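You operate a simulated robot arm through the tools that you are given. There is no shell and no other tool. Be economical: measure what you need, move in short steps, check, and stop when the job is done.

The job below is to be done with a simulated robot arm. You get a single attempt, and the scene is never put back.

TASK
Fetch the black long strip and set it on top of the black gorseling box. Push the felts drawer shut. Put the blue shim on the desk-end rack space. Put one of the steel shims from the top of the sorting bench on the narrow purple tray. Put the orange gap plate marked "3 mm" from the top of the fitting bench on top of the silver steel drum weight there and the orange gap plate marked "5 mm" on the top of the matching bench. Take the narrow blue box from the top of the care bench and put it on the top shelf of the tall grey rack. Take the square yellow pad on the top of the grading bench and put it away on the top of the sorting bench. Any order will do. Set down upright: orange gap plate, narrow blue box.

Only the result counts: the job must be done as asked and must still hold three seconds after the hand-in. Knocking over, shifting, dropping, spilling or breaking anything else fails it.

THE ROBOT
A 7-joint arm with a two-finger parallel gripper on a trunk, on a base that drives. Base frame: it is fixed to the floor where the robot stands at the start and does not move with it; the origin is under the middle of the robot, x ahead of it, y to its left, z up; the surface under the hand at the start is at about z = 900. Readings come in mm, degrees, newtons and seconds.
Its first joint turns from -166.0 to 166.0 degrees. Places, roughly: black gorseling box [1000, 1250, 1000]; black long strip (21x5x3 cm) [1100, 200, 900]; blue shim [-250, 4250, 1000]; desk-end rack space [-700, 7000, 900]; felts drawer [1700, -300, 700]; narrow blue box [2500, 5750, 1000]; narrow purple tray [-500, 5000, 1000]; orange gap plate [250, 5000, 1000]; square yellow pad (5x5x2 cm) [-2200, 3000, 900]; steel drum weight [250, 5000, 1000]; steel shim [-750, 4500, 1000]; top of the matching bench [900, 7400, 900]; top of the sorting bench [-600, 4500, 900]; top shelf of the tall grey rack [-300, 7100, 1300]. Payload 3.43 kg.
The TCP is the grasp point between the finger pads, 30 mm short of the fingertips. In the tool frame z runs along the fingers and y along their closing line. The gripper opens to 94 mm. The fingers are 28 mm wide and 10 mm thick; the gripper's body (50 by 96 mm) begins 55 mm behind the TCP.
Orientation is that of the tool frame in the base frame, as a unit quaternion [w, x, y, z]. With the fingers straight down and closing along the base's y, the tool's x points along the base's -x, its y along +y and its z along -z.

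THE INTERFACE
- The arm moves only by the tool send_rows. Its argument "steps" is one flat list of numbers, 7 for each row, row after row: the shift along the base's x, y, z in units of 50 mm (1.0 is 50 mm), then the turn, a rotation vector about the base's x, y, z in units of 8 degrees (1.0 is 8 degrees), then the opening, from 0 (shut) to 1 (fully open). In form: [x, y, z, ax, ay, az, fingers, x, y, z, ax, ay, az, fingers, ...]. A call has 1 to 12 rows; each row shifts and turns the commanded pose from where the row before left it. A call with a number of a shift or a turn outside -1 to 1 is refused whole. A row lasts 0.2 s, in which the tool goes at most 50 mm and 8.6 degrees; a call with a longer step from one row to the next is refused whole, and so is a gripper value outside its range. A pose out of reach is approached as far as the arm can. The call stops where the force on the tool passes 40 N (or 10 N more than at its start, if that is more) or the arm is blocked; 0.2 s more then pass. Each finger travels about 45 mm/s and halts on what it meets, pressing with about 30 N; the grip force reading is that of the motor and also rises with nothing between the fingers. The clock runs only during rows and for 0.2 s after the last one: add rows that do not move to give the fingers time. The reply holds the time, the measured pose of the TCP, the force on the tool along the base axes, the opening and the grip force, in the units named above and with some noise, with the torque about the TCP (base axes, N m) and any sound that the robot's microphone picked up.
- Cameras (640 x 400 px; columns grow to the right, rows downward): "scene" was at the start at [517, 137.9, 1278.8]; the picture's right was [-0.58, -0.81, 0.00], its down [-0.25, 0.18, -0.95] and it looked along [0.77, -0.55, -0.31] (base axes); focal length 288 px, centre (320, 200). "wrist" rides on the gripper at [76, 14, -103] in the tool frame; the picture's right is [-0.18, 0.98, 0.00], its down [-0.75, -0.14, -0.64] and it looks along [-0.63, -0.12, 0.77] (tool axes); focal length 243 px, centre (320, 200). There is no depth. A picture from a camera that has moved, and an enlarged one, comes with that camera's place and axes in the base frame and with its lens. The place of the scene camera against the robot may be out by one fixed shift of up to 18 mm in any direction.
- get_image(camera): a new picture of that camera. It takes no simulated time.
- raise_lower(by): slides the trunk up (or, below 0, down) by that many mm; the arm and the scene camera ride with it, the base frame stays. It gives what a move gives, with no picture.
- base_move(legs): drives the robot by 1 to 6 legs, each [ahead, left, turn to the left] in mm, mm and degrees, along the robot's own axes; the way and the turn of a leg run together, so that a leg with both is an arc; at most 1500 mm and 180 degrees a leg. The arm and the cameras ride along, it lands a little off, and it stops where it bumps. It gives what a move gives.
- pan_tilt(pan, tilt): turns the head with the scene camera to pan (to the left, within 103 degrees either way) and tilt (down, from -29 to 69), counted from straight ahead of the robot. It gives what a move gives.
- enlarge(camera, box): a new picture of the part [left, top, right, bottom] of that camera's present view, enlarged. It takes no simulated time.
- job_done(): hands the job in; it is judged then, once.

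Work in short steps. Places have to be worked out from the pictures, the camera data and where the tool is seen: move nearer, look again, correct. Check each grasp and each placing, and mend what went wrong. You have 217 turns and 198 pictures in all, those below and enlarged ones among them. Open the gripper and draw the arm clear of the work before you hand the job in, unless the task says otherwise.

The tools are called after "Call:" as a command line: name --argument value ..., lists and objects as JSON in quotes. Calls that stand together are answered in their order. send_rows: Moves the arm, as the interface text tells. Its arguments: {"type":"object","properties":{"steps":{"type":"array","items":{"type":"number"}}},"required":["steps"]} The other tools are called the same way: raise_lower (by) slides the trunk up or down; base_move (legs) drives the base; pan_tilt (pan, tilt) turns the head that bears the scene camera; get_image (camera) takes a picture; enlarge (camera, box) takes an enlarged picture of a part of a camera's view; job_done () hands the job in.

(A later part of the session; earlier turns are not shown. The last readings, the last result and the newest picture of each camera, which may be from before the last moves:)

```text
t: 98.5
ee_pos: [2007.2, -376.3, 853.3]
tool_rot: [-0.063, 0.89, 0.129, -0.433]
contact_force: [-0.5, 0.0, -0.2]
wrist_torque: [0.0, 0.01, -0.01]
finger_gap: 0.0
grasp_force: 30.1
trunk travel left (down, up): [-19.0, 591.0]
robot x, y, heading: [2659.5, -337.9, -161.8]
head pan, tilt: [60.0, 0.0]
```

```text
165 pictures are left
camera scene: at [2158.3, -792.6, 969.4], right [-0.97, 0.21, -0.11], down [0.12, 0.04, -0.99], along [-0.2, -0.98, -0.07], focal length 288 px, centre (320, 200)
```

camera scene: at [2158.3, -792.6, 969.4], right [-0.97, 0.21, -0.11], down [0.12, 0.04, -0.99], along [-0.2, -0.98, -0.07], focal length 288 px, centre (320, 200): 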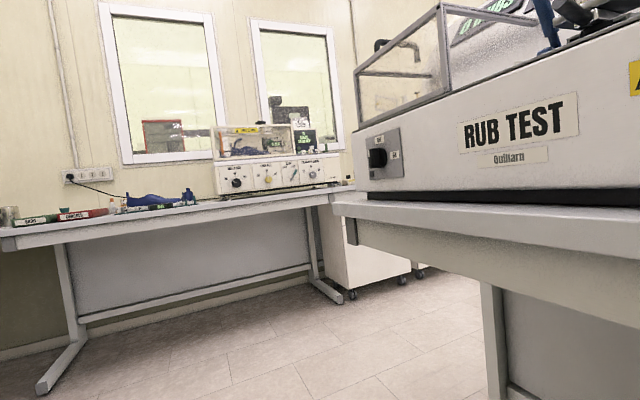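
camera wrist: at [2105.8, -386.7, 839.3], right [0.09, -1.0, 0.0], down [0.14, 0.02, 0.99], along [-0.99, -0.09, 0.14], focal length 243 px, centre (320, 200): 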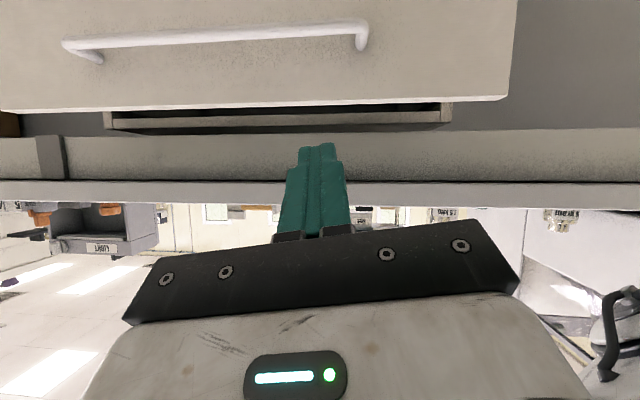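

The pose keeps relaxing; I let it settle with idle rows and then try the raise again.

Call:
send_rows --steps '[0, 0, 0, 0, 0, 0, 0, 0, 0, 0, 0, 0, 0, 0, 0, 0, 0, 0, 0, 0, 0]'

Call:
raise_lower --by 100

Call:
raise_lower --by 100

Call:
get_image --camera "wrist"

```text
t: 98.8
ee_pos: [2015.5, -321.8, 907.1]
tool_rot: [-0.229, 0.851, 0.172, -0.44]
contact_force: [0.3, 0.1, -0.7]
wrist_torque: [-0.01, 0.04, -0.01]
finger_gap: 0.3
grasp_force: 30.3
trunk travel left (down, up): [-19.0, 591.0]
robot x, y, heading: [2656.2, -342.5, -162.0]
head pan, tilt: [60.0, 0.0]
stopped in row 1: the arm was blocked; the commanded pose is now the measured one
```

```text
t: 99.1
ee_pos: [2040.7, -291.2, 939.3]
tool_rot: [-0.312, 0.848, 0.21, -0.373]
contact_force: [0.0, 0.3, -0.5]
wrist_torque: [0.02, -0.02, -0.01]
finger_gap: 0.0
grasp_force: 29.7
trunk travel left (down, up): [-21.0, 589.0]
robot x, y, heading: [2659.6, -339.5, -162.0]
head pan, tilt: [60.0, 0.0]
stopped: the arm was blocked; the commanded pose is now the measured one
```

```text
t: 99.5
ee_pos: [2084.1, -276.7, 951.0]
tool_rot: [-0.319, 0.882, 0.225, -0.263]
contact_force: [0.6, -0.1, -0.3]
wrist_torque: [0.0, 0.02, 0.02]
finger_gap: 0.0
grasp_force: 30.0
trunk travel left (down, up): [-23.0, 587.0]
robot x, y, heading: [2657.7, -338.9, -162.1]
head pan, tilt: [60.0, 0.0]
stopped: the arm was blocked; the commanded pose is now the measured one
```

```text
164 pictures are left
camera wrist: at [2206.9, -289.4, 983.9], right [0.09, -0.79, -0.61], down [-0.21, -0.61, 0.76], along [-0.97, 0.06, -0.22], focal length 243 px, centre (320, 200)
```

wrist: 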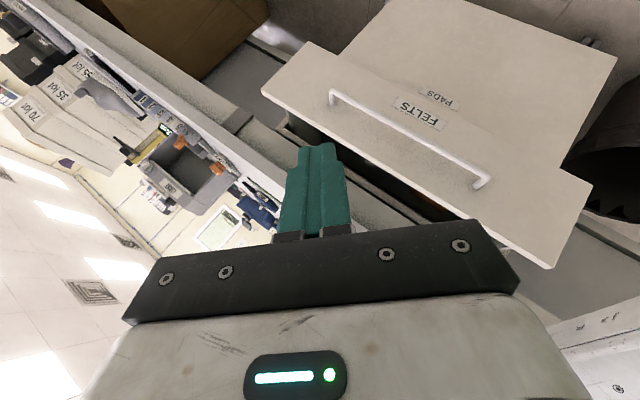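

The felts drawer is clearly visible and untouched. I try moving the hand forward and up out of the folded posture.

Call:
send_rows --steps '[-0.5, -0.2, 0.3, 0, 0, 0, 0, -0.5, -0.2, 0.3, 0, 0, 0, 0, -0.5, -0.2, 0.3, 0, 0, 0, 0]'

Call:
send_rows --steps '[0, 0, 0.3, 0, 0, 0, 0, 0, 0, 0.5, 0, 0, 0, 0, 0, 0, 0.5, 0, 0, 0, 0]'

Call:
get_image --camera "scene"

```text
t: 99.8
ee_pos: [2116.0, -266.9, 960.4]
tool_rot: [-0.293, 0.914, 0.23, -0.164]
contact_force: [-0.4, 1.2, -0.2]
wrist_torque: [-0.1, 0.03, 0.02]
finger_gap: 0.0
grasp_force: 30.4
trunk travel left (down, up): [-23.0, 587.0]
robot x, y, heading: [2657.7, -338.1, -162.1]
head pan, tilt: [60.0, 0.0]
stopped in row 1: the arm was blocked; the commanded pose is now the measured one
```

```text
t: 100.1
ee_pos: [2156.2, -241.5, 968.2]
tool_rot: [-0.248, 0.937, 0.243, -0.034]
contact_force: [0.0, -0.6, 0.4]
wrist_torque: [-0.05, 0.0, 0.01]
finger_gap: 0.0
grasp_force: 29.9
trunk travel left (down, up): [-23.0, 587.0]
robot x, y, heading: [2655.7, -341.1, -162.2]
head pan, tilt: [60.0, 0.0]
stopped in row 1: the arm was blocked; the commanded pose is now the measured one
```

```text
163 pictures are left
camera scene: at [2161.3, -788.4, 979.5], right [-0.97, 0.21, -0.11], down [0.12, 0.04, -0.99], along [-0.2, -0.98, -0.06], focal length 288 px, centre (320, 200)
```

scene: 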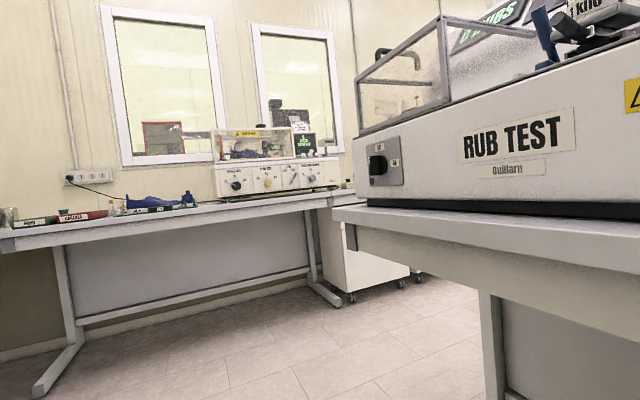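

The tilt itself probably makes each arm command count as blocked. I try driving the base slightly ahead to get it off whatever lifts its rear.

Call:
base_move --legs '[[60, 0, 0]]'

Call:
get_image --camera "scene"

```text
t: 100.8
ee_pos: [2230.4, -171.1, 979.3]
tool_rot: [-0.123, 0.941, 0.285, 0.131]
contact_force: [-0.9, 1.3, 0.3]
wrist_torque: [-0.05, -0.03, 0.02]
finger_gap: 0.1
grasp_force: 30.0
trunk travel left (down, up): [-23.0, 587.0]
robot x, y, heading: [2652.3, -345.9, -161.9]
head pan, tilt: [60.0, 0.0]
stopped in leg 1: the robot was blocked; the commanded pose is now the measured one
```

```text
162 pictures are left
camera scene: at [2159.0, -789.8, 981.9], right [-0.97, 0.21, -0.1], down [0.11, 0.03, -0.99], along [-0.2, -0.98, -0.06], focal length 288 px, centre (320, 200)
```

scene: 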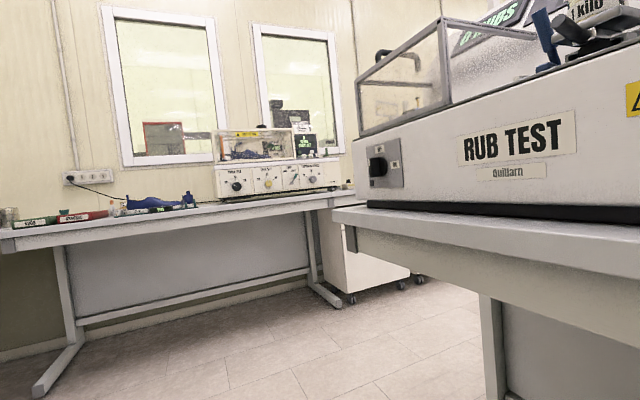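

I look for where the arm is caught by panning the head to the front and right.

Call:
pan_tilt --pan -20 --tilt 20

Call:
get_image --camera "scene"

Call:
get_image --camera "wrist"

```text
t: 102.4
ee_pos: [2229.7, -174.1, 976.8]
tool_rot: [-0.122, 0.943, 0.283, 0.128]
contact_force: [0.0, 0.1, -0.8]
wrist_torque: [-0.03, 0.01, 0.03]
finger_gap: 0.2
grasp_force: 30.0
trunk travel left (down, up): [-23.0, 587.0]
robot x, y, heading: [2648.7, -338.7, -161.8]
head pan, tilt: [-20.0, 20.0]
```

```text
161 pictures are left
camera scene: at [2089.2, -700.2, 944.6], right [0.03, 1.0, 0.04], down [0.45, 0.02, -0.9], along [-0.9, 0.04, -0.44], focal length 288 px, centre (320, 200)
```

scene: 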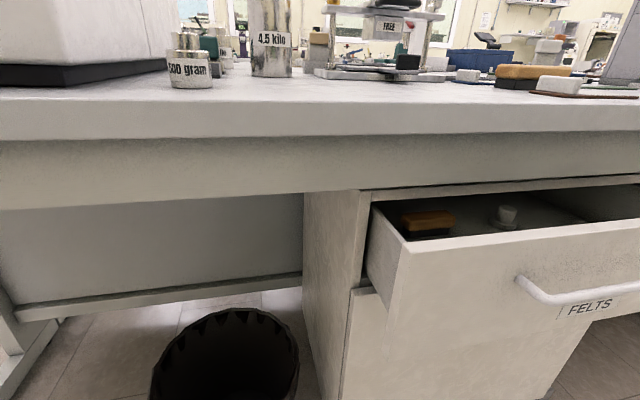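

```text
160 pictures are left
camera wrist: at [2283.0, -178.9, 1094.3], right [0.41, -0.89, -0.21], down [-0.8, -0.46, 0.39], along [-0.45, 0.01, -0.9], focal length 243 px, centre (320, 200)
```

wrist: 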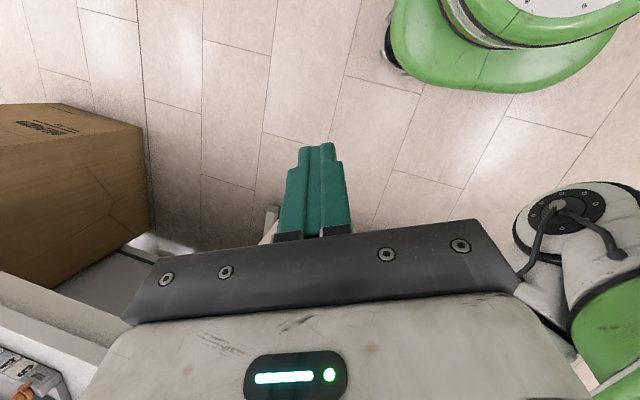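

The head is free now and the hand is folded back above the floor, away from the bench. I try the raise again.

Call:
raise_lower --by 150

Call:
send_rows --steps '[0, 0, 0, 0, 0, 0, 0, 0, 0, 0, 0, 0, 0, 0]'

Call:
raise_lower --by 150

```text
t: 102.7
ee_pos: [2263.5, -126.7, 978.6]
tool_rot: [-0.067, 0.94, 0.287, 0.173]
contact_force: [-0.1, 0.1, -0.5]
wrist_torque: [-0.03, -0.05, 0.04]
finger_gap: 0.0
grasp_force: 29.9
trunk travel left (down, up): [-25.0, 585.0]
robot x, y, heading: [2648.9, -339.5, -161.5]
head pan, tilt: [-20.0, 20.0]
stopped: the arm was blocked; the commanded pose is now the measured one
```

```text
t: 103.0
ee_pos: [2292.2, -76.8, 977.5]
tool_rot: [-0.023, 0.932, 0.306, 0.194]
contact_force: [-0.6, 1.3, -0.7]
wrist_torque: [-0.03, -0.02, -0.06]
finger_gap: 0.0
grasp_force: 30.1
trunk travel left (down, up): [-25.0, 585.0]
robot x, y, heading: [2648.3, -338.6, -161.5]
head pan, tilt: [-20.0, 20.0]
stopped in row 1: the arm was blocked; the commanded pose is now the measured one
```

```text
t: 103.4
ee_pos: [2316.6, -28.8, 966.9]
tool_rot: [0.006, 0.924, 0.334, 0.187]
contact_force: [-0.8, -0.4, -0.1]
wrist_torque: [-0.02, -0.06, -0.02]
finger_gap: 0.0
grasp_force: 30.0
trunk travel left (down, up): [-25.0, 585.0]
robot x, y, heading: [2642.2, -340.0, -161.6]
head pan, tilt: [-20.0, 20.0]
stopped: the arm was blocked; the commanded pose is now the measured one
```

I look down at the base to find what it rests on.

Call:
pan_tilt --pan 103 --tilt 45

Call:
get_image --camera "scene"

Call:
get_image --camera "wrist"

```text
t: 105.4
ee_pos: [2317.2, -33.0, 966.1]
tool_rot: [0.007, 0.924, 0.334, 0.186]
contact_force: [0.2, 0.0, -0.5]
wrist_torque: [-0.02, -0.01, 0.02]
finger_gap: 0.3
grasp_force: 30.0
trunk travel left (down, up): [-25.0, 585.0]
robot x, y, heading: [2645.2, -338.3, -161.6]
head pan, tilt: [103.0, 45.0]
```

```text
159 pictures are left
camera scene: at [2228.5, -770.6, 921.2], right [-0.85, -0.52, -0.11], down [-0.29, 0.63, -0.72], along [0.44, -0.58, -0.68], focal length 288 px, centre (320, 200)
```

scene: 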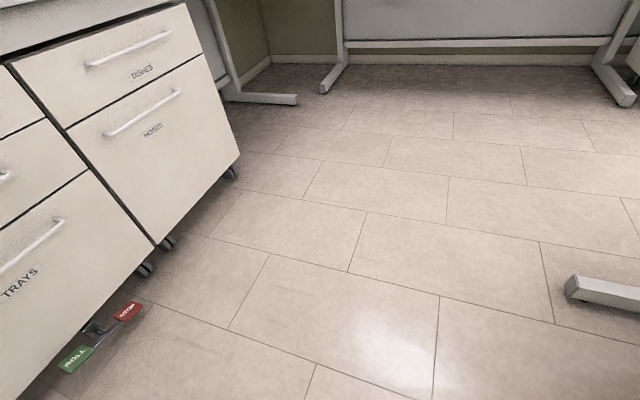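

```text
158 pictures are left
camera wrist: at [2343.8, -8.4, 1088.9], right [0.47, -0.88, 0.07], down [-0.84, -0.43, 0.32], along [-0.25, -0.21, -0.94], focal length 243 px, centre (320, 200)
```

wrist: 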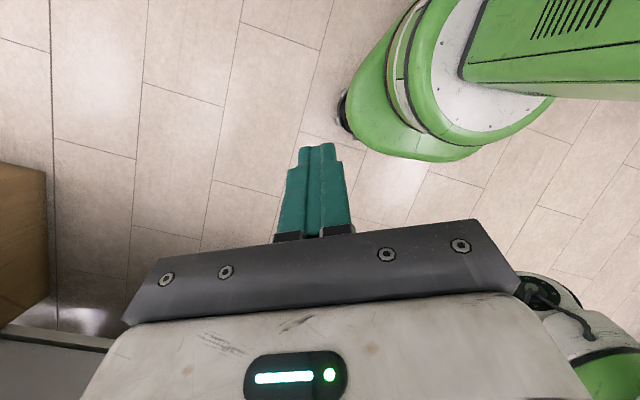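

Each call makes small progress before stopping. I repeat several small raises and forward moves to unload the tilt.

Call:
raise_lower --by 60

Call:
raise_lower --by 60

Call:
raise_lower --by 60

Call:
base_move --legs '[[50, 0, 0]]'

Call:
raise_lower --by 60

Call:
get_image --camera "scene"

Call:
get_image --camera "wrist"

```text
t: 105.7
ee_pos: [2336.8, 12.1, 949.6]
tool_rot: [0.024, 0.918, 0.365, 0.154]
contact_force: [-0.8, 0.2, -0.6]
wrist_torque: [-0.04, -0.07, -0.01]
finger_gap: 0.1
grasp_force: 30.0
trunk travel left (down, up): [-27.0, 583.0]
robot x, y, heading: [2644.9, -341.6, -161.9]
head pan, tilt: [103.0, 45.0]
stopped: the arm was blocked; the commanded pose is now the measured one
```

```text
t: 106.0
ee_pos: [2353.7, 44.8, 930.5]
tool_rot: [0.029, 0.912, 0.398, 0.098]
contact_force: [-0.4, 0.4, -0.3]
wrist_torque: [-0.02, -0.07, 0.0]
finger_gap: 0.0
grasp_force: 30.2
trunk travel left (down, up): [-29.0, 581.0]
robot x, y, heading: [2643.8, -339.6, -161.9]
head pan, tilt: [103.0, 45.0]
stopped: the arm was blocked; the commanded pose is now the measured one
```

```text
t: 106.4
ee_pos: [2364.1, 68.4, 910.6]
tool_rot: [0.025, 0.902, 0.431, 0.021]
contact_force: [-1.8, 1.0, -1.1]
wrist_torque: [-0.07, -0.14, 0.02]
finger_gap: 0.0
grasp_force: 29.5
trunk travel left (down, up): [-31.0, 579.0]
robot x, y, heading: [2640.9, -341.3, -161.9]
head pan, tilt: [103.0, 45.0]
stopped: the arm was blocked; the commanded pose is now the measured one
```

```text
t: 107.1
ee_pos: [2381.9, 87.3, 854.2]
tool_rot: [0.027, 0.87, 0.467, -0.157]
contact_force: [-1.6, 0.2, 1.3]
wrist_torque: [-0.03, -0.19, 0.08]
finger_gap: 0.0
grasp_force: 29.9
trunk travel left (down, up): [-31.0, 579.0]
robot x, y, heading: [2635.3, -339.8, -161.7]
head pan, tilt: [103.0, 45.0]
stopped in leg 1: the robot was blocked; the commanded pose is now the measured one
```

```text
t: 107.4
ee_pos: [2405.5, 105.3, 807.6]
tool_rot: [-0.003, 0.867, 0.446, -0.22]
contact_force: [-3.4, 0.4, 1.7]
wrist_torque: [-0.01, -0.29, 0.15]
finger_gap: 0.0
grasp_force: 30.1
trunk travel left (down, up): [-35.0, 575.0]
robot x, y, heading: [2634.3, -344.0, -161.8]
head pan, tilt: [103.0, 45.0]
stopped: the arm was blocked; the commanded pose is now the measured one
```

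```text
157 pictures are left
camera scene: at [2232.0, -768.4, 937.8], right [-0.85, -0.52, -0.09], down [-0.3, 0.63, -0.72], along [0.43, -0.58, -0.69], focal length 288 px, centre (320, 200)
```

scene: 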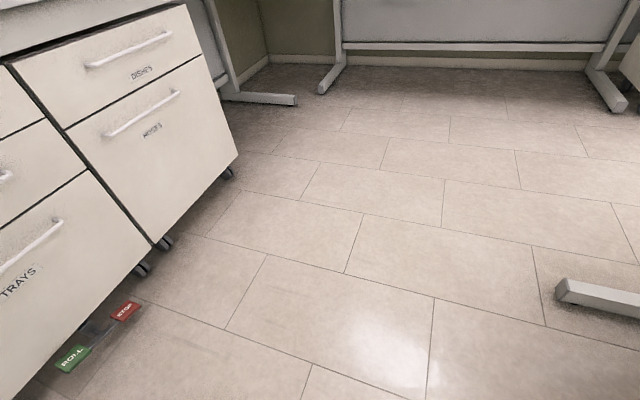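

```text
156 pictures are left
camera wrist: at [2494.4, 174.6, 868.2], right [0.67, -0.73, -0.13], down [-0.24, -0.38, 0.89], along [-0.7, -0.57, -0.43], focal length 243 px, centre (320, 200)
```

wrist: 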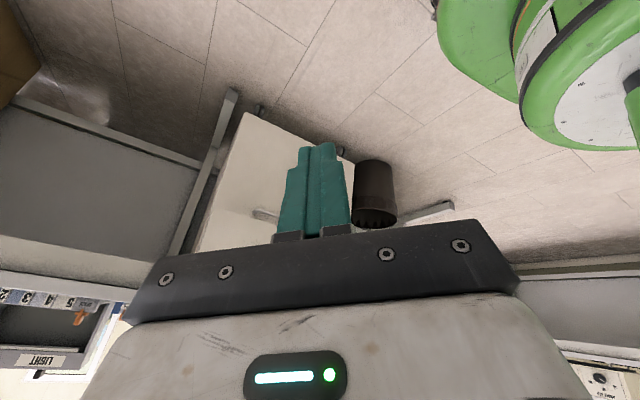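

The tilt is slowly decreasing as the trunk rises; I keep repeating raises.

Call:
raise_lower --by 100

Call:
raise_lower --by 100

Call:
raise_lower --by 100

Call:
raise_lower --by 100

Call:
get_image --camera "wrist"

```text
t: 107.8
ee_pos: [2433.4, 111.9, 750.6]
tool_rot: [-0.029, 0.873, 0.388, -0.294]
contact_force: [-5.0, 2.4, 3.0]
wrist_torque: [-0.06, -0.49, 0.14]
finger_gap: 0.0
grasp_force: 30.1
trunk travel left (down, up): [-36.0, 574.0]
robot x, y, heading: [2634.8, -342.0, -161.9]
head pan, tilt: [103.0, 45.0]
stopped: the arm was blocked; the commanded pose is now the measured one
```

```text
t: 108.1
ee_pos: [2465.4, 104.3, 693.4]
tool_rot: [-0.056, 0.872, 0.314, -0.372]
contact_force: [-6.1, 2.9, 3.3]
wrist_torque: [-0.13, -0.59, 0.28]
finger_gap: 0.2
grasp_force: 30.2
trunk travel left (down, up): [-38.0, 572.0]
robot x, y, heading: [2633.8, -345.3, -161.8]
head pan, tilt: [103.0, 45.0]
stopped: the arm was blocked; the commanded pose is now the measured one
```

```text
t: 108.4
ee_pos: [2503.1, 82.3, 648.0]
tool_rot: [-0.079, 0.868, 0.232, -0.432]
contact_force: [-4.9, 3.7, 5.3]
wrist_torque: [-0.18, -0.57, 0.29]
finger_gap: 0.0
grasp_force: 29.9
trunk travel left (down, up): [-39.0, 571.0]
robot x, y, heading: [2633.2, -350.2, -161.7]
head pan, tilt: [103.0, 45.0]
stopped: the arm was blocked; the commanded pose is now the measured one
```

```text
t: 108.8
ee_pos: [2528.1, 67.8, 637.0]
tool_rot: [-0.103, 0.862, 0.208, -0.451]
contact_force: [-2.3, 2.0, 1.6]
wrist_torque: [-0.09, -0.17, 0.15]
finger_gap: 0.0
grasp_force: 29.8
trunk travel left (down, up): [-41.0, 569.0]
robot x, y, heading: [2633.4, -346.5, -162.0]
head pan, tilt: [103.0, 45.0]
stopped: the arm was blocked; the commanded pose is now the measured one
```

```text
155 pictures are left
camera wrist: at [2654.3, 89.8, 635.0], right [0.17, -0.96, -0.22], down [0.11, -0.21, 0.97], along [-0.98, -0.19, 0.07], focal length 243 px, centre (320, 200)
```

wrist: 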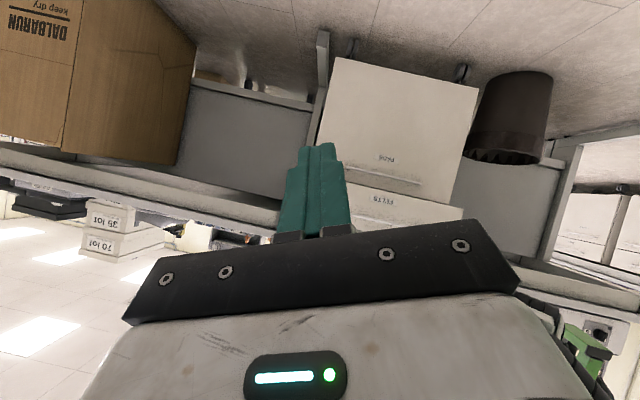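

The hand has folded down on the robot's right side. I pan the head right to see the arm itself.

Call:
pan_tilt --pan -95 --tilt 25

Call:
get_image --camera "scene"

```text
t: 111.7
ee_pos: [2527.4, 67.1, 636.7]
tool_rot: [-0.101, 0.863, 0.209, -0.449]
contact_force: [-0.3, 0.5, 0.1]
wrist_torque: [0.0, 0.05, 0.02]
finger_gap: 0.1
grasp_force: 29.9
trunk travel left (down, up): [-41.0, 569.0]
robot x, y, heading: [2629.3, -345.3, -161.9]
head pan, tilt: [-95.0, 25.0]
```

```text
154 pictures are left
camera scene: at [2171.1, -607.0, 978.4], right [0.97, 0.23, 0.08], down [0.17, -0.39, -0.91], along [-0.17, 0.89, -0.42], focal length 288 px, centre (320, 200)
```

scene: 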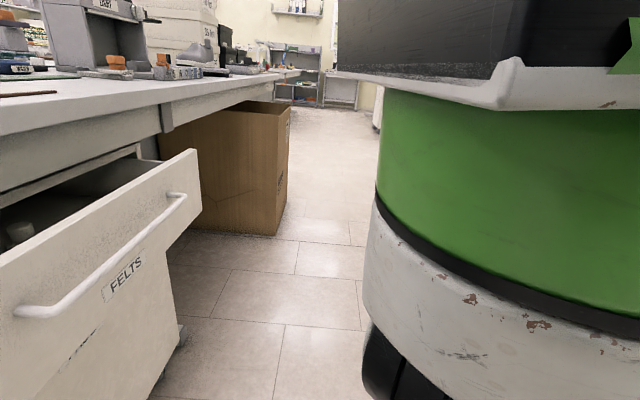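

The elbow now hangs in front, clear of the drawer and bench. I try lifting the hand upward.

Call:
send_rows --steps '[0, 0, 0.6, 0, 0, 0, 0, 0, 0, 0.6, 0, 0, 0, 0, 0, 0, 0.6, 0, 0, 0, 0]'

Call:
base_move --legs '[[40, 0, 0]]'

Call:
base_move --legs '[[40, 0, 0]]'

Call:
get_image --camera "scene"

```text
t: 112.1
ee_pos: [2578.0, 14.0, 583.5]
tool_rot: [-0.086, 0.859, 0.075, -0.499]
contact_force: [-1.4, 1.2, 1.0]
wrist_torque: [0.0, -0.07, 0.06]
finger_gap: 0.1
grasp_force: 30.4
out of reach, approached as far as the arm can: row 1, 2
trunk travel left (down, up): [-41.0, 569.0]
robot x, y, heading: [2633.5, -348.2, -162.2]
head pan, tilt: [-95.0, 25.0]
stopped in row 2: the arm was blocked; the commanded pose is now the measured one
```

```text
t: 112.9
ee_pos: [2563.4, 6.6, 554.9]
tool_rot: [-0.06, 0.846, 0.034, -0.529]
contact_force: [0.6, 0.2, 0.3]
wrist_torque: [-0.03, -0.02, 0.0]
finger_gap: 0.0
grasp_force: 30.2
trunk travel left (down, up): [-41.0, 569.0]
robot x, y, heading: [2623.8, -354.4, -161.8]
head pan, tilt: [-95.0, 25.0]
stopped in leg 1: the robot was blocked; the commanded pose is now the measured one
```

```text
t: 113.7
ee_pos: [2546.9, -2.6, 563.7]
tool_rot: [-0.05, 0.844, 0.046, -0.533]
contact_force: [0.6, -1.8, -1.2]
wrist_torque: [0.06, 0.07, -0.08]
finger_gap: 0.2
grasp_force: 30.1
trunk travel left (down, up): [-41.0, 569.0]
robot x, y, heading: [2613.2, -365.5, -160.7]
head pan, tilt: [-95.0, 25.0]
```

```text
153 pictures are left
camera scene: at [2179.2, -622.9, 1003.7], right [0.97, 0.25, 0.06], down [0.15, -0.4, -0.91], along [-0.2, 0.88, -0.42], focal length 288 px, centre (320, 200)
```

scene: 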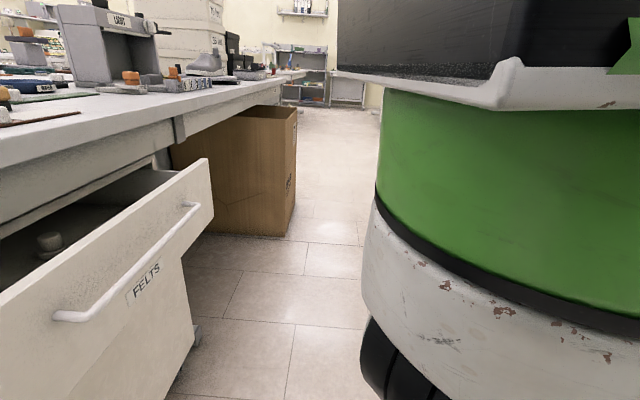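

The last move was no longer blocked and the tilt keeps shrinking. I raise the trunk again.

Call:
raise_lower --by 150

Call:
raise_lower --by 150

Call:
get_image --camera "scene"

Call:
get_image --camera "wrist"

```text
t: 115.5
ee_pos: [2574.7, 8.6, 689.8]
tool_rot: [-0.045, 0.831, 0.041, -0.553]
contact_force: [0.1, -0.5, -0.3]
wrist_torque: [0.03, 0.01, 0.03]
finger_gap: 0.0
grasp_force: 29.8
trunk travel left (down, up): [-191.0, 419.0]
robot x, y, heading: [2613.7, -363.4, -161.0]
head pan, tilt: [-95.0, 25.0]
```

```text
t: 117.2
ee_pos: [2577.8, 8.0, 840.0]
tool_rot: [-0.048, 0.831, 0.038, -0.553]
contact_force: [-0.1, 0.6, 0.0]
wrist_torque: [-0.03, -0.01, 0.03]
finger_gap: 0.0
grasp_force: 30.1
trunk travel left (down, up): [-341.0, 269.0]
robot x, y, heading: [2609.9, -362.5, -160.6]
head pan, tilt: [-95.0, 25.0]
```

```text
152 pictures are left
camera scene: at [2233.1, -607.5, 1309.1], right [0.97, 0.25, 0.0], down [0.1, -0.41, -0.91], along [-0.22, 0.88, -0.42], focal length 288 px, centre (320, 200)
```

scene: 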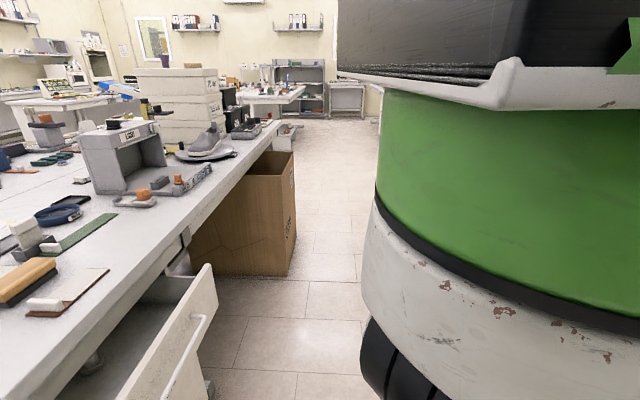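

```text
151 pictures are left
camera wrist: at [2700.9, -2.7, 807.2], right [-0.06, -1.0, 0.05], down [0.3, 0.03, 0.95], along [-0.95, 0.07, 0.3], focal length 243 px, centre (320, 200)
```

wrist: 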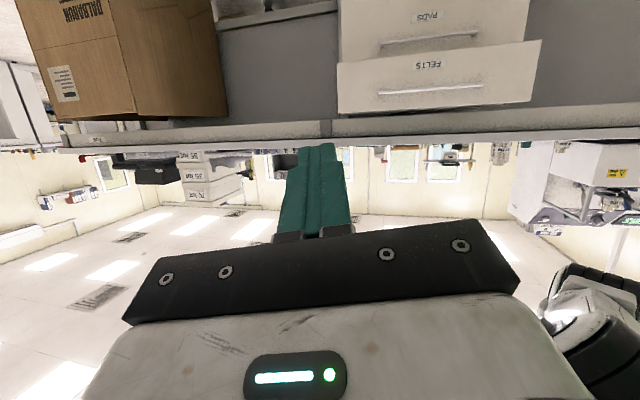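

The robot is upright again, and nothing seems disturbed. I raise the trunk to the top and bring the hand round the right side to the front in steps.

Call:
raise_lower --by 265

Call:
send_rows --steps '[-0.8, 0.4, 0.3, 0, 0, 0, 0, -0.8, 0.4, 0.3, 0, 0, 0, 0, -0.8, 0.4, 0.3, 0, 0, 0, 0, -0.8, 0.4, 0.3, 0, 0, 0, 0]'

Call:
get_image --camera "scene"

Call:
get_image --camera "wrist"

```text
t: 120.0
ee_pos: [2577.3, 6.8, 1103.7]
tool_rot: [-0.046, 0.831, 0.039, -0.553]
contact_force: [0.6, -0.6, 0.0]
wrist_torque: [0.01, 0.02, 0.0]
finger_gap: 0.0
grasp_force: 30.0
trunk travel left (down, up): [-606.0, 4.0]
robot x, y, heading: [2611.5, -362.1, -160.9]
head pan, tilt: [-95.0, 25.0]
```

```text
t: 121.0
ee_pos: [2417.6, 85.9, 1165.6]
tool_rot: [-0.046, 0.829, 0.04, -0.555]
contact_force: [-0.2, -0.7, 0.3]
wrist_torque: [0.0, 0.01, -0.01]
finger_gap: 0.0
grasp_force: 29.6
trunk travel left (down, up): [-606.0, 4.0]
robot x, y, heading: [2609.2, -361.9, -160.5]
head pan, tilt: [-95.0, 25.0]
```

```text
150 pictures are left
camera scene: at [2233.0, -607.4, 1574.1], right [0.97, 0.25, 0.0], down [0.1, -0.41, -0.91], along [-0.22, 0.88, -0.42], focal length 288 px, centre (320, 200)
```

scene: 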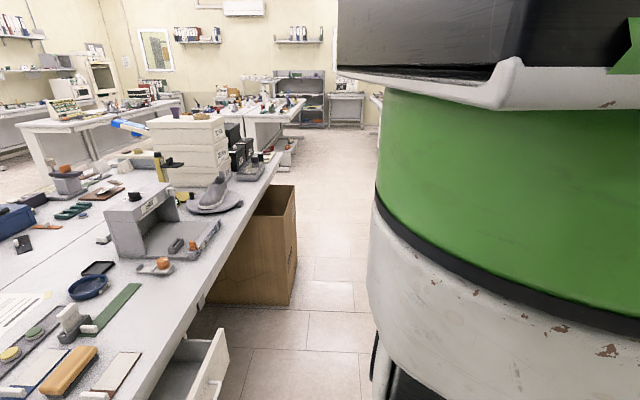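

```text
149 pictures are left
camera wrist: at [2540.8, 76.5, 1133.0], right [-0.05, -1.0, 0.05], down [0.31, 0.03, 0.95], along [-0.95, 0.07, 0.3], focal length 243 px, centre (320, 200)
```

wrist: 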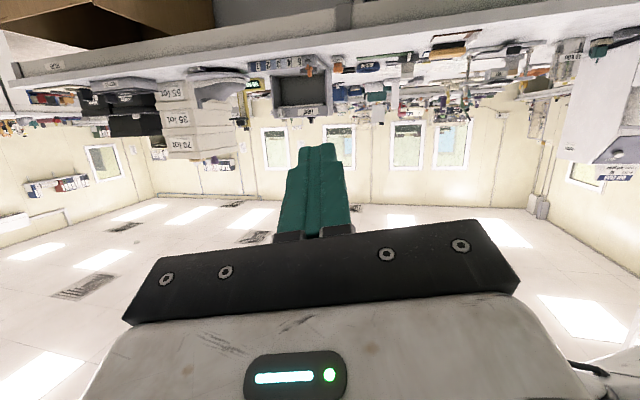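

The hand is now horizontal and low relative to the trunk, which is the posture I need. I move it forward in front-right of the robot while levelling the tool.

Call:
send_rows --steps '[-0.744, -0.626, 0, -0.03, 0.18, 0.136, 0, -0.744, -0.626, 0, -0.03, 0.18, 0.136, 0, -0.744, -0.626, 0, -0.03, 0.18, 0.136, 0, -0.744, -0.626, 0, -0.03, 0.18, 0.136, 0, -0.744, -0.626, 0, -0.03, 0.18, 0.136, 0, -0.744, -0.626, 0, -0.03, 0.18, 0.136, 0, -0.744, -0.626, 0, -0.03, 0.18, 0.136, 0, -0.744, -0.626, 0, -0.03, 0.18, 0.136, 0]'

Call:
get_image --camera "scene"

```text
t: 122.8
ee_pos: [2116.1, -113.4, 1209.0]
tool_rot: [0.007, 0.765, 0.087, -0.638]
contact_force: [0.9, 0.2, -0.2]
wrist_torque: [-0.02, -0.01, 0.01]
finger_gap: 0.0
grasp_force: 29.9
out of reach, approached as far as the arm can: row 5, 6, 7, 8
trunk travel left (down, up): [-606.0, 4.0]
robot x, y, heading: [2609.3, -364.8, -160.7]
head pan, tilt: [-95.0, 25.0]
```

```text
148 pictures are left
camera scene: at [2233.1, -607.2, 1574.1], right [0.97, 0.25, 0.0], down [0.1, -0.41, -0.91], along [-0.22, 0.88, -0.42], focal length 288 px, centre (320, 200)
```

scene: 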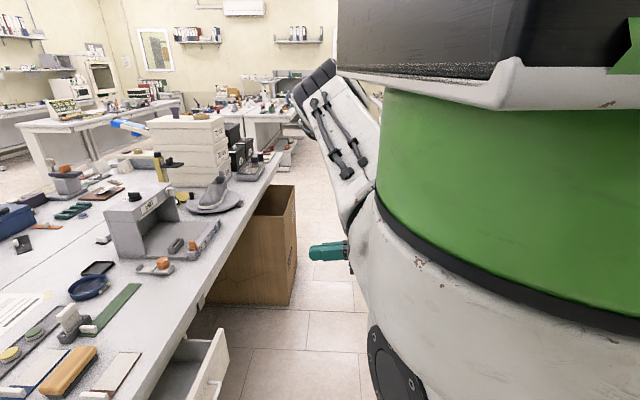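

The hand is in front-right now, tool about 10° below horizontal. I move it on toward the front at this height.

Call:
send_rows --steps '[-0.5, -0.7, 0.1, 0, 0, 0, 0, -0.5, -0.7, 0.1, 0, 0, 0, 0, -0.5, -0.7, 0.1, 0, 0, 0, 0, -0.6, -0.6, 0.1, 0, 0, 0, 0]'

Call:
get_image --camera "scene"

```text
t: 123.8
ee_pos: [1988.5, -224.9, 1237.0]
tool_rot: [0.007, 0.764, 0.089, -0.639]
contact_force: [-0.4, -0.4, 0.1]
wrist_torque: [-0.01, -0.02, 0.02]
finger_gap: 0.1
grasp_force: 30.4
out of reach, approached as far as the arm can: row 1, 2, 3
trunk travel left (down, up): [-606.0, 4.0]
robot x, y, heading: [2610.7, -365.0, -160.8]
head pan, tilt: [-95.0, 25.0]
```

```text
147 pictures are left
camera scene: at [2232.7, -607.3, 1574.0], right [0.97, 0.25, 0.0], down [0.1, -0.41, -0.91], along [-0.22, 0.88, -0.42], focal length 288 px, centre (320, 200)
```

scene: 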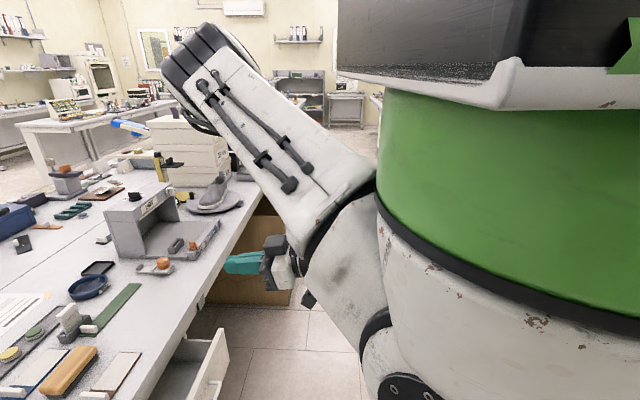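

The elbow is now up and above the hand, a good posture. I shift the base so the hand faces the drawer's centre, then lower the trunk in stages with checks.

Call:
base_move --legs '[[50, 95, 0]]'

Call:
raise_lower --by -300

Call:
get_image --camera "scene"

Call:
get_image --camera "wrist"

```text
t: 124.9
ee_pos: [1972.5, -333.6, 1237.9]
tool_rot: [0.008, 0.764, 0.09, -0.639]
contact_force: [0.0, 0.4, -0.3]
wrist_torque: [0.0, 0.02, -0.05]
finger_gap: 0.0
grasp_force: 30.1
trunk travel left (down, up): [-606.0, 4.0]
robot x, y, heading: [2593.4, -473.8, -160.9]
head pan, tilt: [-95.0, 25.0]
```

```text
t: 127.9
ee_pos: [1973.4, -333.0, 936.3]
tool_rot: [0.007, 0.764, 0.089, -0.639]
contact_force: [0.4, 0.4, -0.8]
wrist_torque: [-0.02, -0.02, 0.01]
finger_gap: 0.0
grasp_force: 29.9
trunk travel left (down, up): [-306.0, 304.0]
robot x, y, heading: [2594.2, -473.6, -161.0]
head pan, tilt: [-95.0, 25.0]
```

```text
146 pictures are left
camera scene: at [2217.3, -716.3, 1274.1], right [0.97, 0.24, 0.0], down [0.1, -0.41, -0.91], along [-0.22, 0.88, -0.42], focal length 288 px, centre (320, 200)
```

scene: 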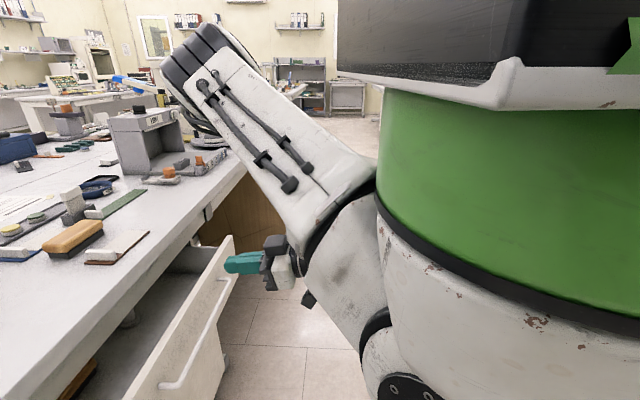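

```text
145 pictures are left
camera wrist: at [2088.7, -326.3, 879.6], right [0.11, -0.99, 0.08], down [0.48, 0.12, 0.87], along [-0.87, -0.06, 0.49], focal length 243 px, centre (320, 200)
```

wrist: 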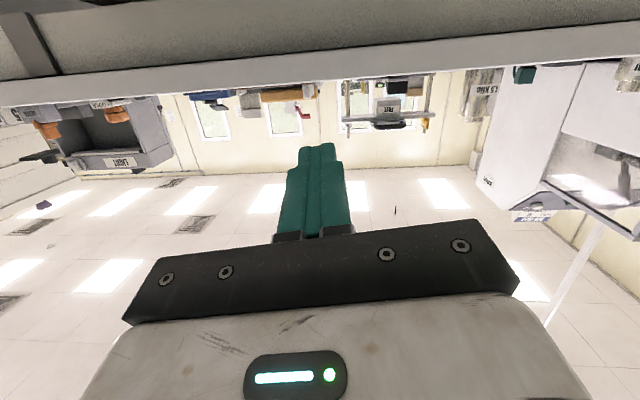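

Clear so far. I lower another 190 mm and check.

Call:
raise_lower --by -190

Call:
get_image --camera "scene"

Call:
get_image --camera "wrist"

```text
t: 130.0
ee_pos: [1974.4, -333.4, 746.8]
tool_rot: [0.006, 0.764, 0.088, -0.639]
contact_force: [-0.4, -0.2, -0.7]
wrist_torque: [-0.05, 0.0, -0.01]
finger_gap: 0.0
grasp_force: 29.7
trunk travel left (down, up): [-116.0, 494.0]
robot x, y, heading: [2593.2, -474.8, -161.0]
head pan, tilt: [-95.0, 25.0]
```

```text
144 pictures are left
camera scene: at [2217.3, -716.3, 1084.1], right [0.97, 0.24, 0.0], down [0.1, -0.41, -0.91], along [-0.22, 0.88, -0.42], focal length 288 px, centre (320, 200)
```

scene: 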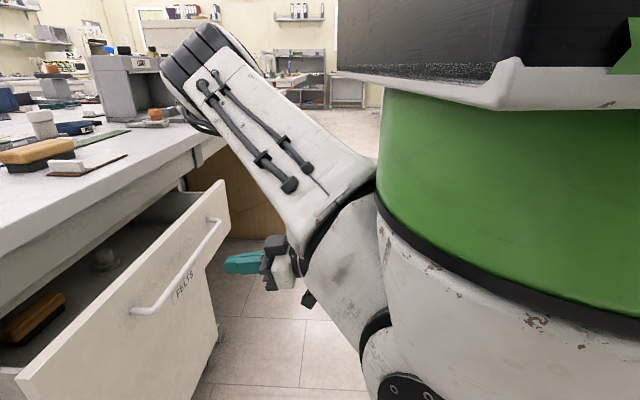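

```text
143 pictures are left
camera wrist: at [2088.7, -326.3, 689.7], right [0.11, -0.99, 0.08], down [0.48, 0.12, 0.87], along [-0.87, -0.06, 0.49], focal length 243 px, centre (320, 200)
```

wrist: 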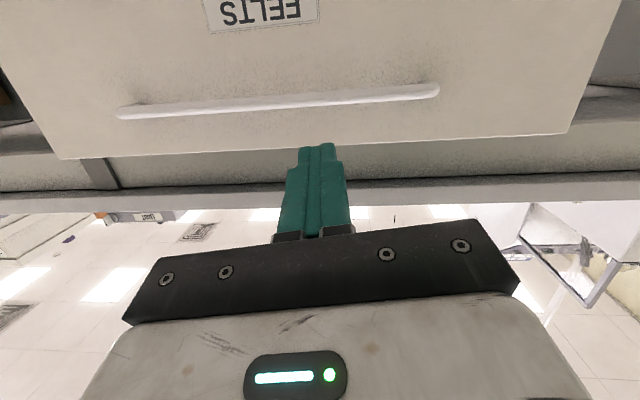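

The hand is centred on the drawer front (top ≈ z 777, handle ≈ z 718). I advance at z ≈ 750 towards the front.

Call:
send_rows --steps '[-0.7, -0.12, 0.1, 0, 0, 0, 0, -0.7, -0.12, 0.1, 0, 0, 0, 0, -0.7, -0.12, 0, 0, 0, 0, 0, -0.4, -0.07, 0, 0, 0, 0, 0]'

Call:
get_image --camera "scene"

Call:
get_image --camera "wrist"

```text
t: 131.0
ee_pos: [1846.2, -356.6, 756.2]
tool_rot: [0.006, 0.764, 0.089, -0.639]
contact_force: [0.0, -0.2, 0.3]
wrist_torque: [0.0, 0.02, 0.02]
finger_gap: 0.1
grasp_force: 29.7
trunk travel left (down, up): [-116.0, 494.0]
robot x, y, heading: [2592.5, -472.5, -160.7]
head pan, tilt: [-95.0, 25.0]
```

```text
142 pictures are left
camera scene: at [2217.3, -716.1, 1084.1], right [0.97, 0.24, 0.0], down [0.1, -0.41, -0.91], along [-0.22, 0.88, -0.42], focal length 288 px, centre (320, 200)
```

scene: 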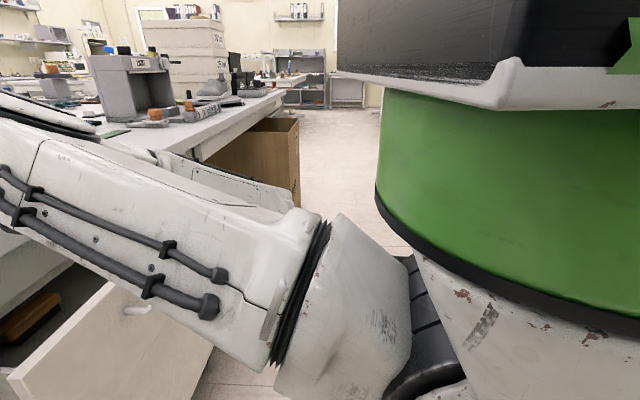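

```text
141 pictures are left
camera wrist: at [1961.1, -348.3, 699.0], right [0.11, -0.99, 0.08], down [0.48, 0.12, 0.87], along [-0.87, -0.06, 0.49], focal length 243 px, centre (320, 200)
```

wrist: 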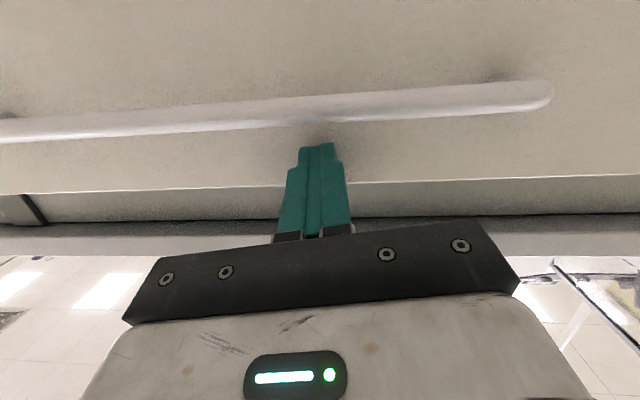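

The elbow swung over; I look toward it before pushing.

Call:
pan_tilt --pan -50 --tilt 25

Call:
send_rows --steps '[0, 0, 0, 0, 0, 0, 0, 0, 0, 0, 0, 0, 0, 0]'

Call:
get_image --camera "scene"

```text
t: 132.1
ee_pos: [1846.4, -355.7, 755.2]
tool_rot: [0.006, 0.764, 0.088, -0.639]
contact_force: [0.3, 0.6, -0.1]
wrist_torque: [-0.02, 0.03, 0.01]
finger_gap: 0.0
grasp_force: 30.5
trunk travel left (down, up): [-116.0, 494.0]
robot x, y, heading: [2595.5, -473.6, -160.7]
head pan, tilt: [-50.0, 25.0]
```

```text
t: 132.7
ee_pos: [1846.4, -357.1, 754.4]
tool_rot: [0.006, 0.764, 0.089, -0.639]
contact_force: [-0.4, 0.8, 0.1]
wrist_torque: [-0.01, 0.0, 0.01]
finger_gap: 0.0
grasp_force: 30.8
trunk travel left (down, up): [-116.0, 494.0]
robot x, y, heading: [2595.6, -474.0, -160.9]
head pan, tilt: [-50.0, 25.0]
```

```text
140 pictures are left
camera scene: at [2160.7, -758.4, 1084.0], right [0.51, 0.86, 0.0], down [0.36, -0.22, -0.91], along [-0.78, 0.46, -0.42], focal length 288 px, centre (320, 200)
```

scene: 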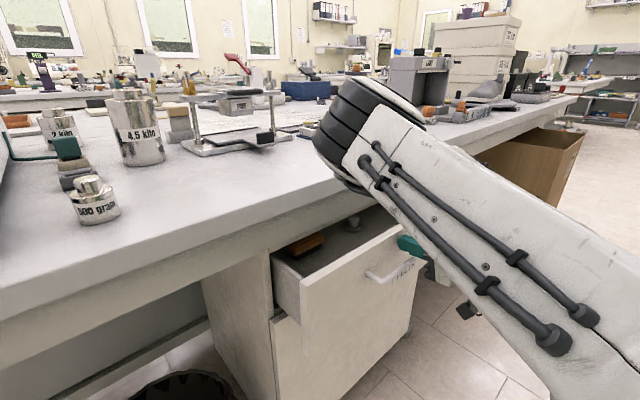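

The elbow is nearly at the table edge height, too low to go on. I back the hand off, lower it relative to the trunk by 120 mm and raise the trunk by the same, to lift the elbow.

Call:
send_rows --steps '[0.8, 0.14, 0, 0, 0, 0, 0, 0, 0, -0.8, 0, 0, 0, 0, 0, 0, -0.8, 0, 0, 0, 0, 0, 0, -0.8, 0, 0, 0, 0]'

Call:
raise_lower --by 120

Call:
get_image --camera "scene"

```text
t: 133.7
ee_pos: [1890.1, -345.8, 636.9]
tool_rot: [0.006, 0.764, 0.089, -0.639]
contact_force: [-0.3, 0.0, -0.3]
wrist_torque: [0.02, -0.02, -0.01]
finger_gap: 0.0
grasp_force: 29.7
trunk travel left (down, up): [-116.0, 494.0]
robot x, y, heading: [2593.9, -475.0, -160.7]
head pan, tilt: [-50.0, 25.0]
```

```text
t: 135.2
ee_pos: [1888.9, -347.3, 757.4]
tool_rot: [0.007, 0.764, 0.089, -0.638]
contact_force: [-0.6, 0.1, -0.3]
wrist_torque: [-0.02, -0.01, -0.01]
finger_gap: 0.0
grasp_force: 29.9
trunk travel left (down, up): [-236.0, 374.0]
robot x, y, heading: [2596.4, -475.1, -160.8]
head pan, tilt: [-50.0, 25.0]
```

```text
139 pictures are left
camera scene: at [2160.7, -758.4, 1203.9], right [0.51, 0.86, 0.0], down [0.36, -0.22, -0.91], along [-0.78, 0.46, -0.42], focal length 288 px, centre (320, 200)
```

scene: 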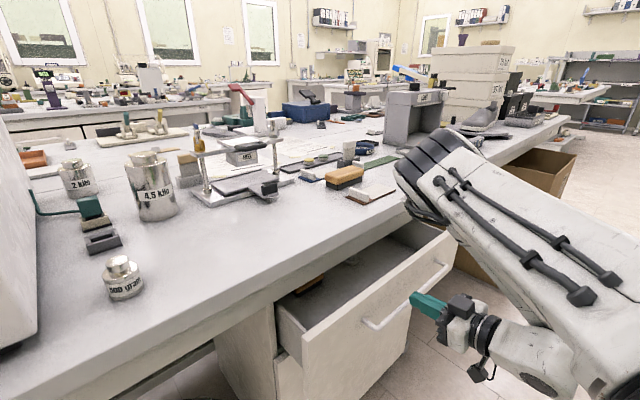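

Better. I repeat by another 110 mm for more margin.

Call:
send_rows --steps '[0, 0, -0.8, 0, 0, 0, 0, 0, 0, -0.8, 0, 0, 0, 0, 0, 0, -0.6, 0, 0, 0, 0]'

Call:
raise_lower --by 110

Call:
send_rows --steps '[-0.7, -0.12, 0, 0, 0, 0, 0, -0.5, -0.09, 0, 0, 0, 0, 0]'

Call:
get_image --camera "scene"

```text
t: 136.0
ee_pos: [1889.0, -343.8, 644.7]
tool_rot: [0.007, 0.764, 0.089, -0.639]
contact_force: [0.0, 0.1, -0.6]
wrist_torque: [0.01, 0.01, -0.01]
finger_gap: 0.1
grasp_force: 30.1
trunk travel left (down, up): [-236.0, 374.0]
robot x, y, heading: [2593.8, -467.2, -160.8]
head pan, tilt: [-50.0, 25.0]
```

```text
t: 137.5
ee_pos: [1887.9, -343.3, 754.7]
tool_rot: [0.007, 0.764, 0.088, -0.639]
contact_force: [0.7, 0.7, -0.5]
wrist_torque: [0.01, 0.0, -0.01]
finger_gap: 0.0
grasp_force: 29.7
trunk travel left (down, up): [-346.0, 264.0]
robot x, y, heading: [2599.3, -474.6, -160.6]
head pan, tilt: [-50.0, 25.0]
```

```text
t: 138.1
ee_pos: [1829.6, -353.3, 757.1]
tool_rot: [0.006, 0.765, 0.089, -0.638]
contact_force: [0.1, -0.7, -0.5]
wrist_torque: [-0.03, -0.02, 0.0]
finger_gap: 0.0
grasp_force: 30.3
trunk travel left (down, up): [-346.0, 264.0]
robot x, y, heading: [2593.6, -475.0, -161.1]
head pan, tilt: [-50.0, 25.0]
```

```text
138 pictures are left
camera scene: at [2160.4, -758.0, 1314.0], right [0.51, 0.86, 0.0], down [0.36, -0.22, -0.91], along [-0.78, 0.46, -0.42], focal length 288 px, centre (320, 200)
```

scene: 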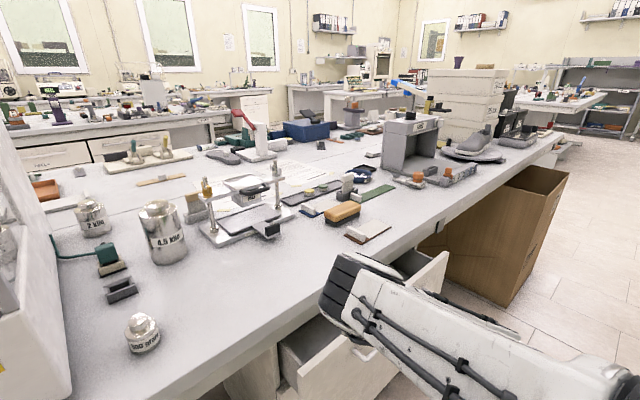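

Elbow is higher now (~z 1000+). I keep advancing in small steps toward contact.

Call:
send_rows --steps '[-0.5, -0.09, 0, 0, 0, 0, 0, -0.5, -0.09, 0, 0, 0, 0, 0, -0.4, -0.07, 0, 0, 0, 0, 0]'

Call:
get_image --camera "scene"

Call:
get_image --camera "wrist"

```text
t: 138.9
ee_pos: [1756.8, -365.3, 753.7]
tool_rot: [0.006, 0.765, 0.088, -0.639]
contact_force: [-1.0, 0.4, 0.4]
wrist_torque: [0.04, -0.03, 0.02]
finger_gap: 0.0
grasp_force: 29.5
trunk travel left (down, up): [-346.0, 264.0]
robot x, y, heading: [2596.2, -473.3, -160.8]
head pan, tilt: [-50.0, 25.0]
```

```text
137 pictures are left
camera scene: at [2160.5, -758.3, 1314.0], right [0.51, 0.86, 0.0], down [0.36, -0.22, -0.91], along [-0.78, 0.46, -0.42], focal length 288 px, centre (320, 200)
```

scene: 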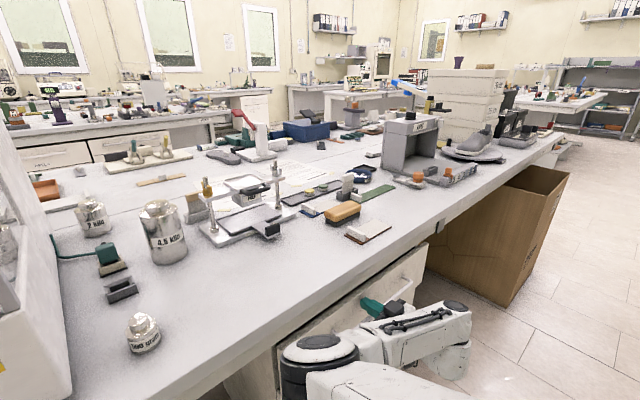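

```text
136 pictures are left
camera wrist: at [1872.7, -358.2, 696.5], right [0.11, -0.99, 0.08], down [0.48, 0.12, 0.87], along [-0.87, -0.06, 0.49], focal length 243 px, centre (320, 200)
```

wrist: 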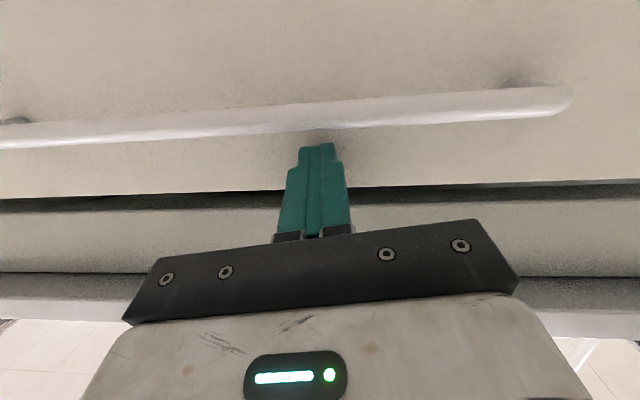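

The drawer is moving in and forces are small; the elbow hangs outside the table edge. I continue in small steps.

Call:
send_rows --steps '[-0.5, -0.09, 0, 0, 0, 0, 0, -0.4, -0.07, 0, 0, 0, 0, 0]'

Call:
get_image --camera "scene"

Call:
get_image --camera "wrist"

```text
t: 139.3
ee_pos: [1739.2, -369.2, 752.7]
tool_rot: [0.007, 0.765, 0.09, -0.637]
contact_force: [7.7, -2.9, 2.9]
wrist_torque: [-0.02, 0.11, 0.18]
finger_gap: 0.0
grasp_force: 29.5
trunk travel left (down, up): [-346.0, 264.0]
robot x, y, heading: [2592.3, -472.7, -160.8]
head pan, tilt: [-50.0, 25.0]
stopped in row 2: the force on the tool passed its limit at 62 N (the readings are from after the stop); the commanded pose is now the measured one
```

```text
135 pictures are left
camera scene: at [2161.3, -758.9, 1314.1], right [0.51, 0.86, 0.0], down [0.36, -0.22, -0.91], along [-0.78, 0.46, -0.42], focal length 288 px, centre (320, 200)
```

scene: 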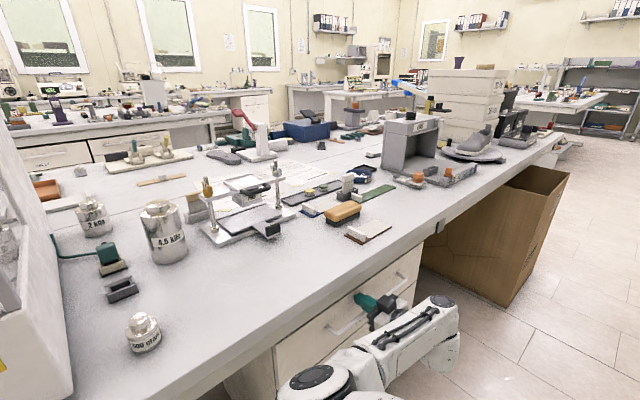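

```text
134 pictures are left
camera wrist: at [1852.6, -361.9, 696.8], right [0.11, -0.99, 0.08], down [0.48, 0.12, 0.87], along [-0.87, -0.06, 0.48], focal length 243 px, centre (320, 200)
```

wrist: 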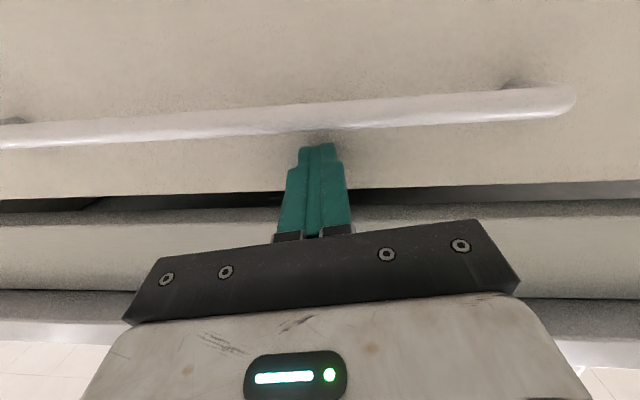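

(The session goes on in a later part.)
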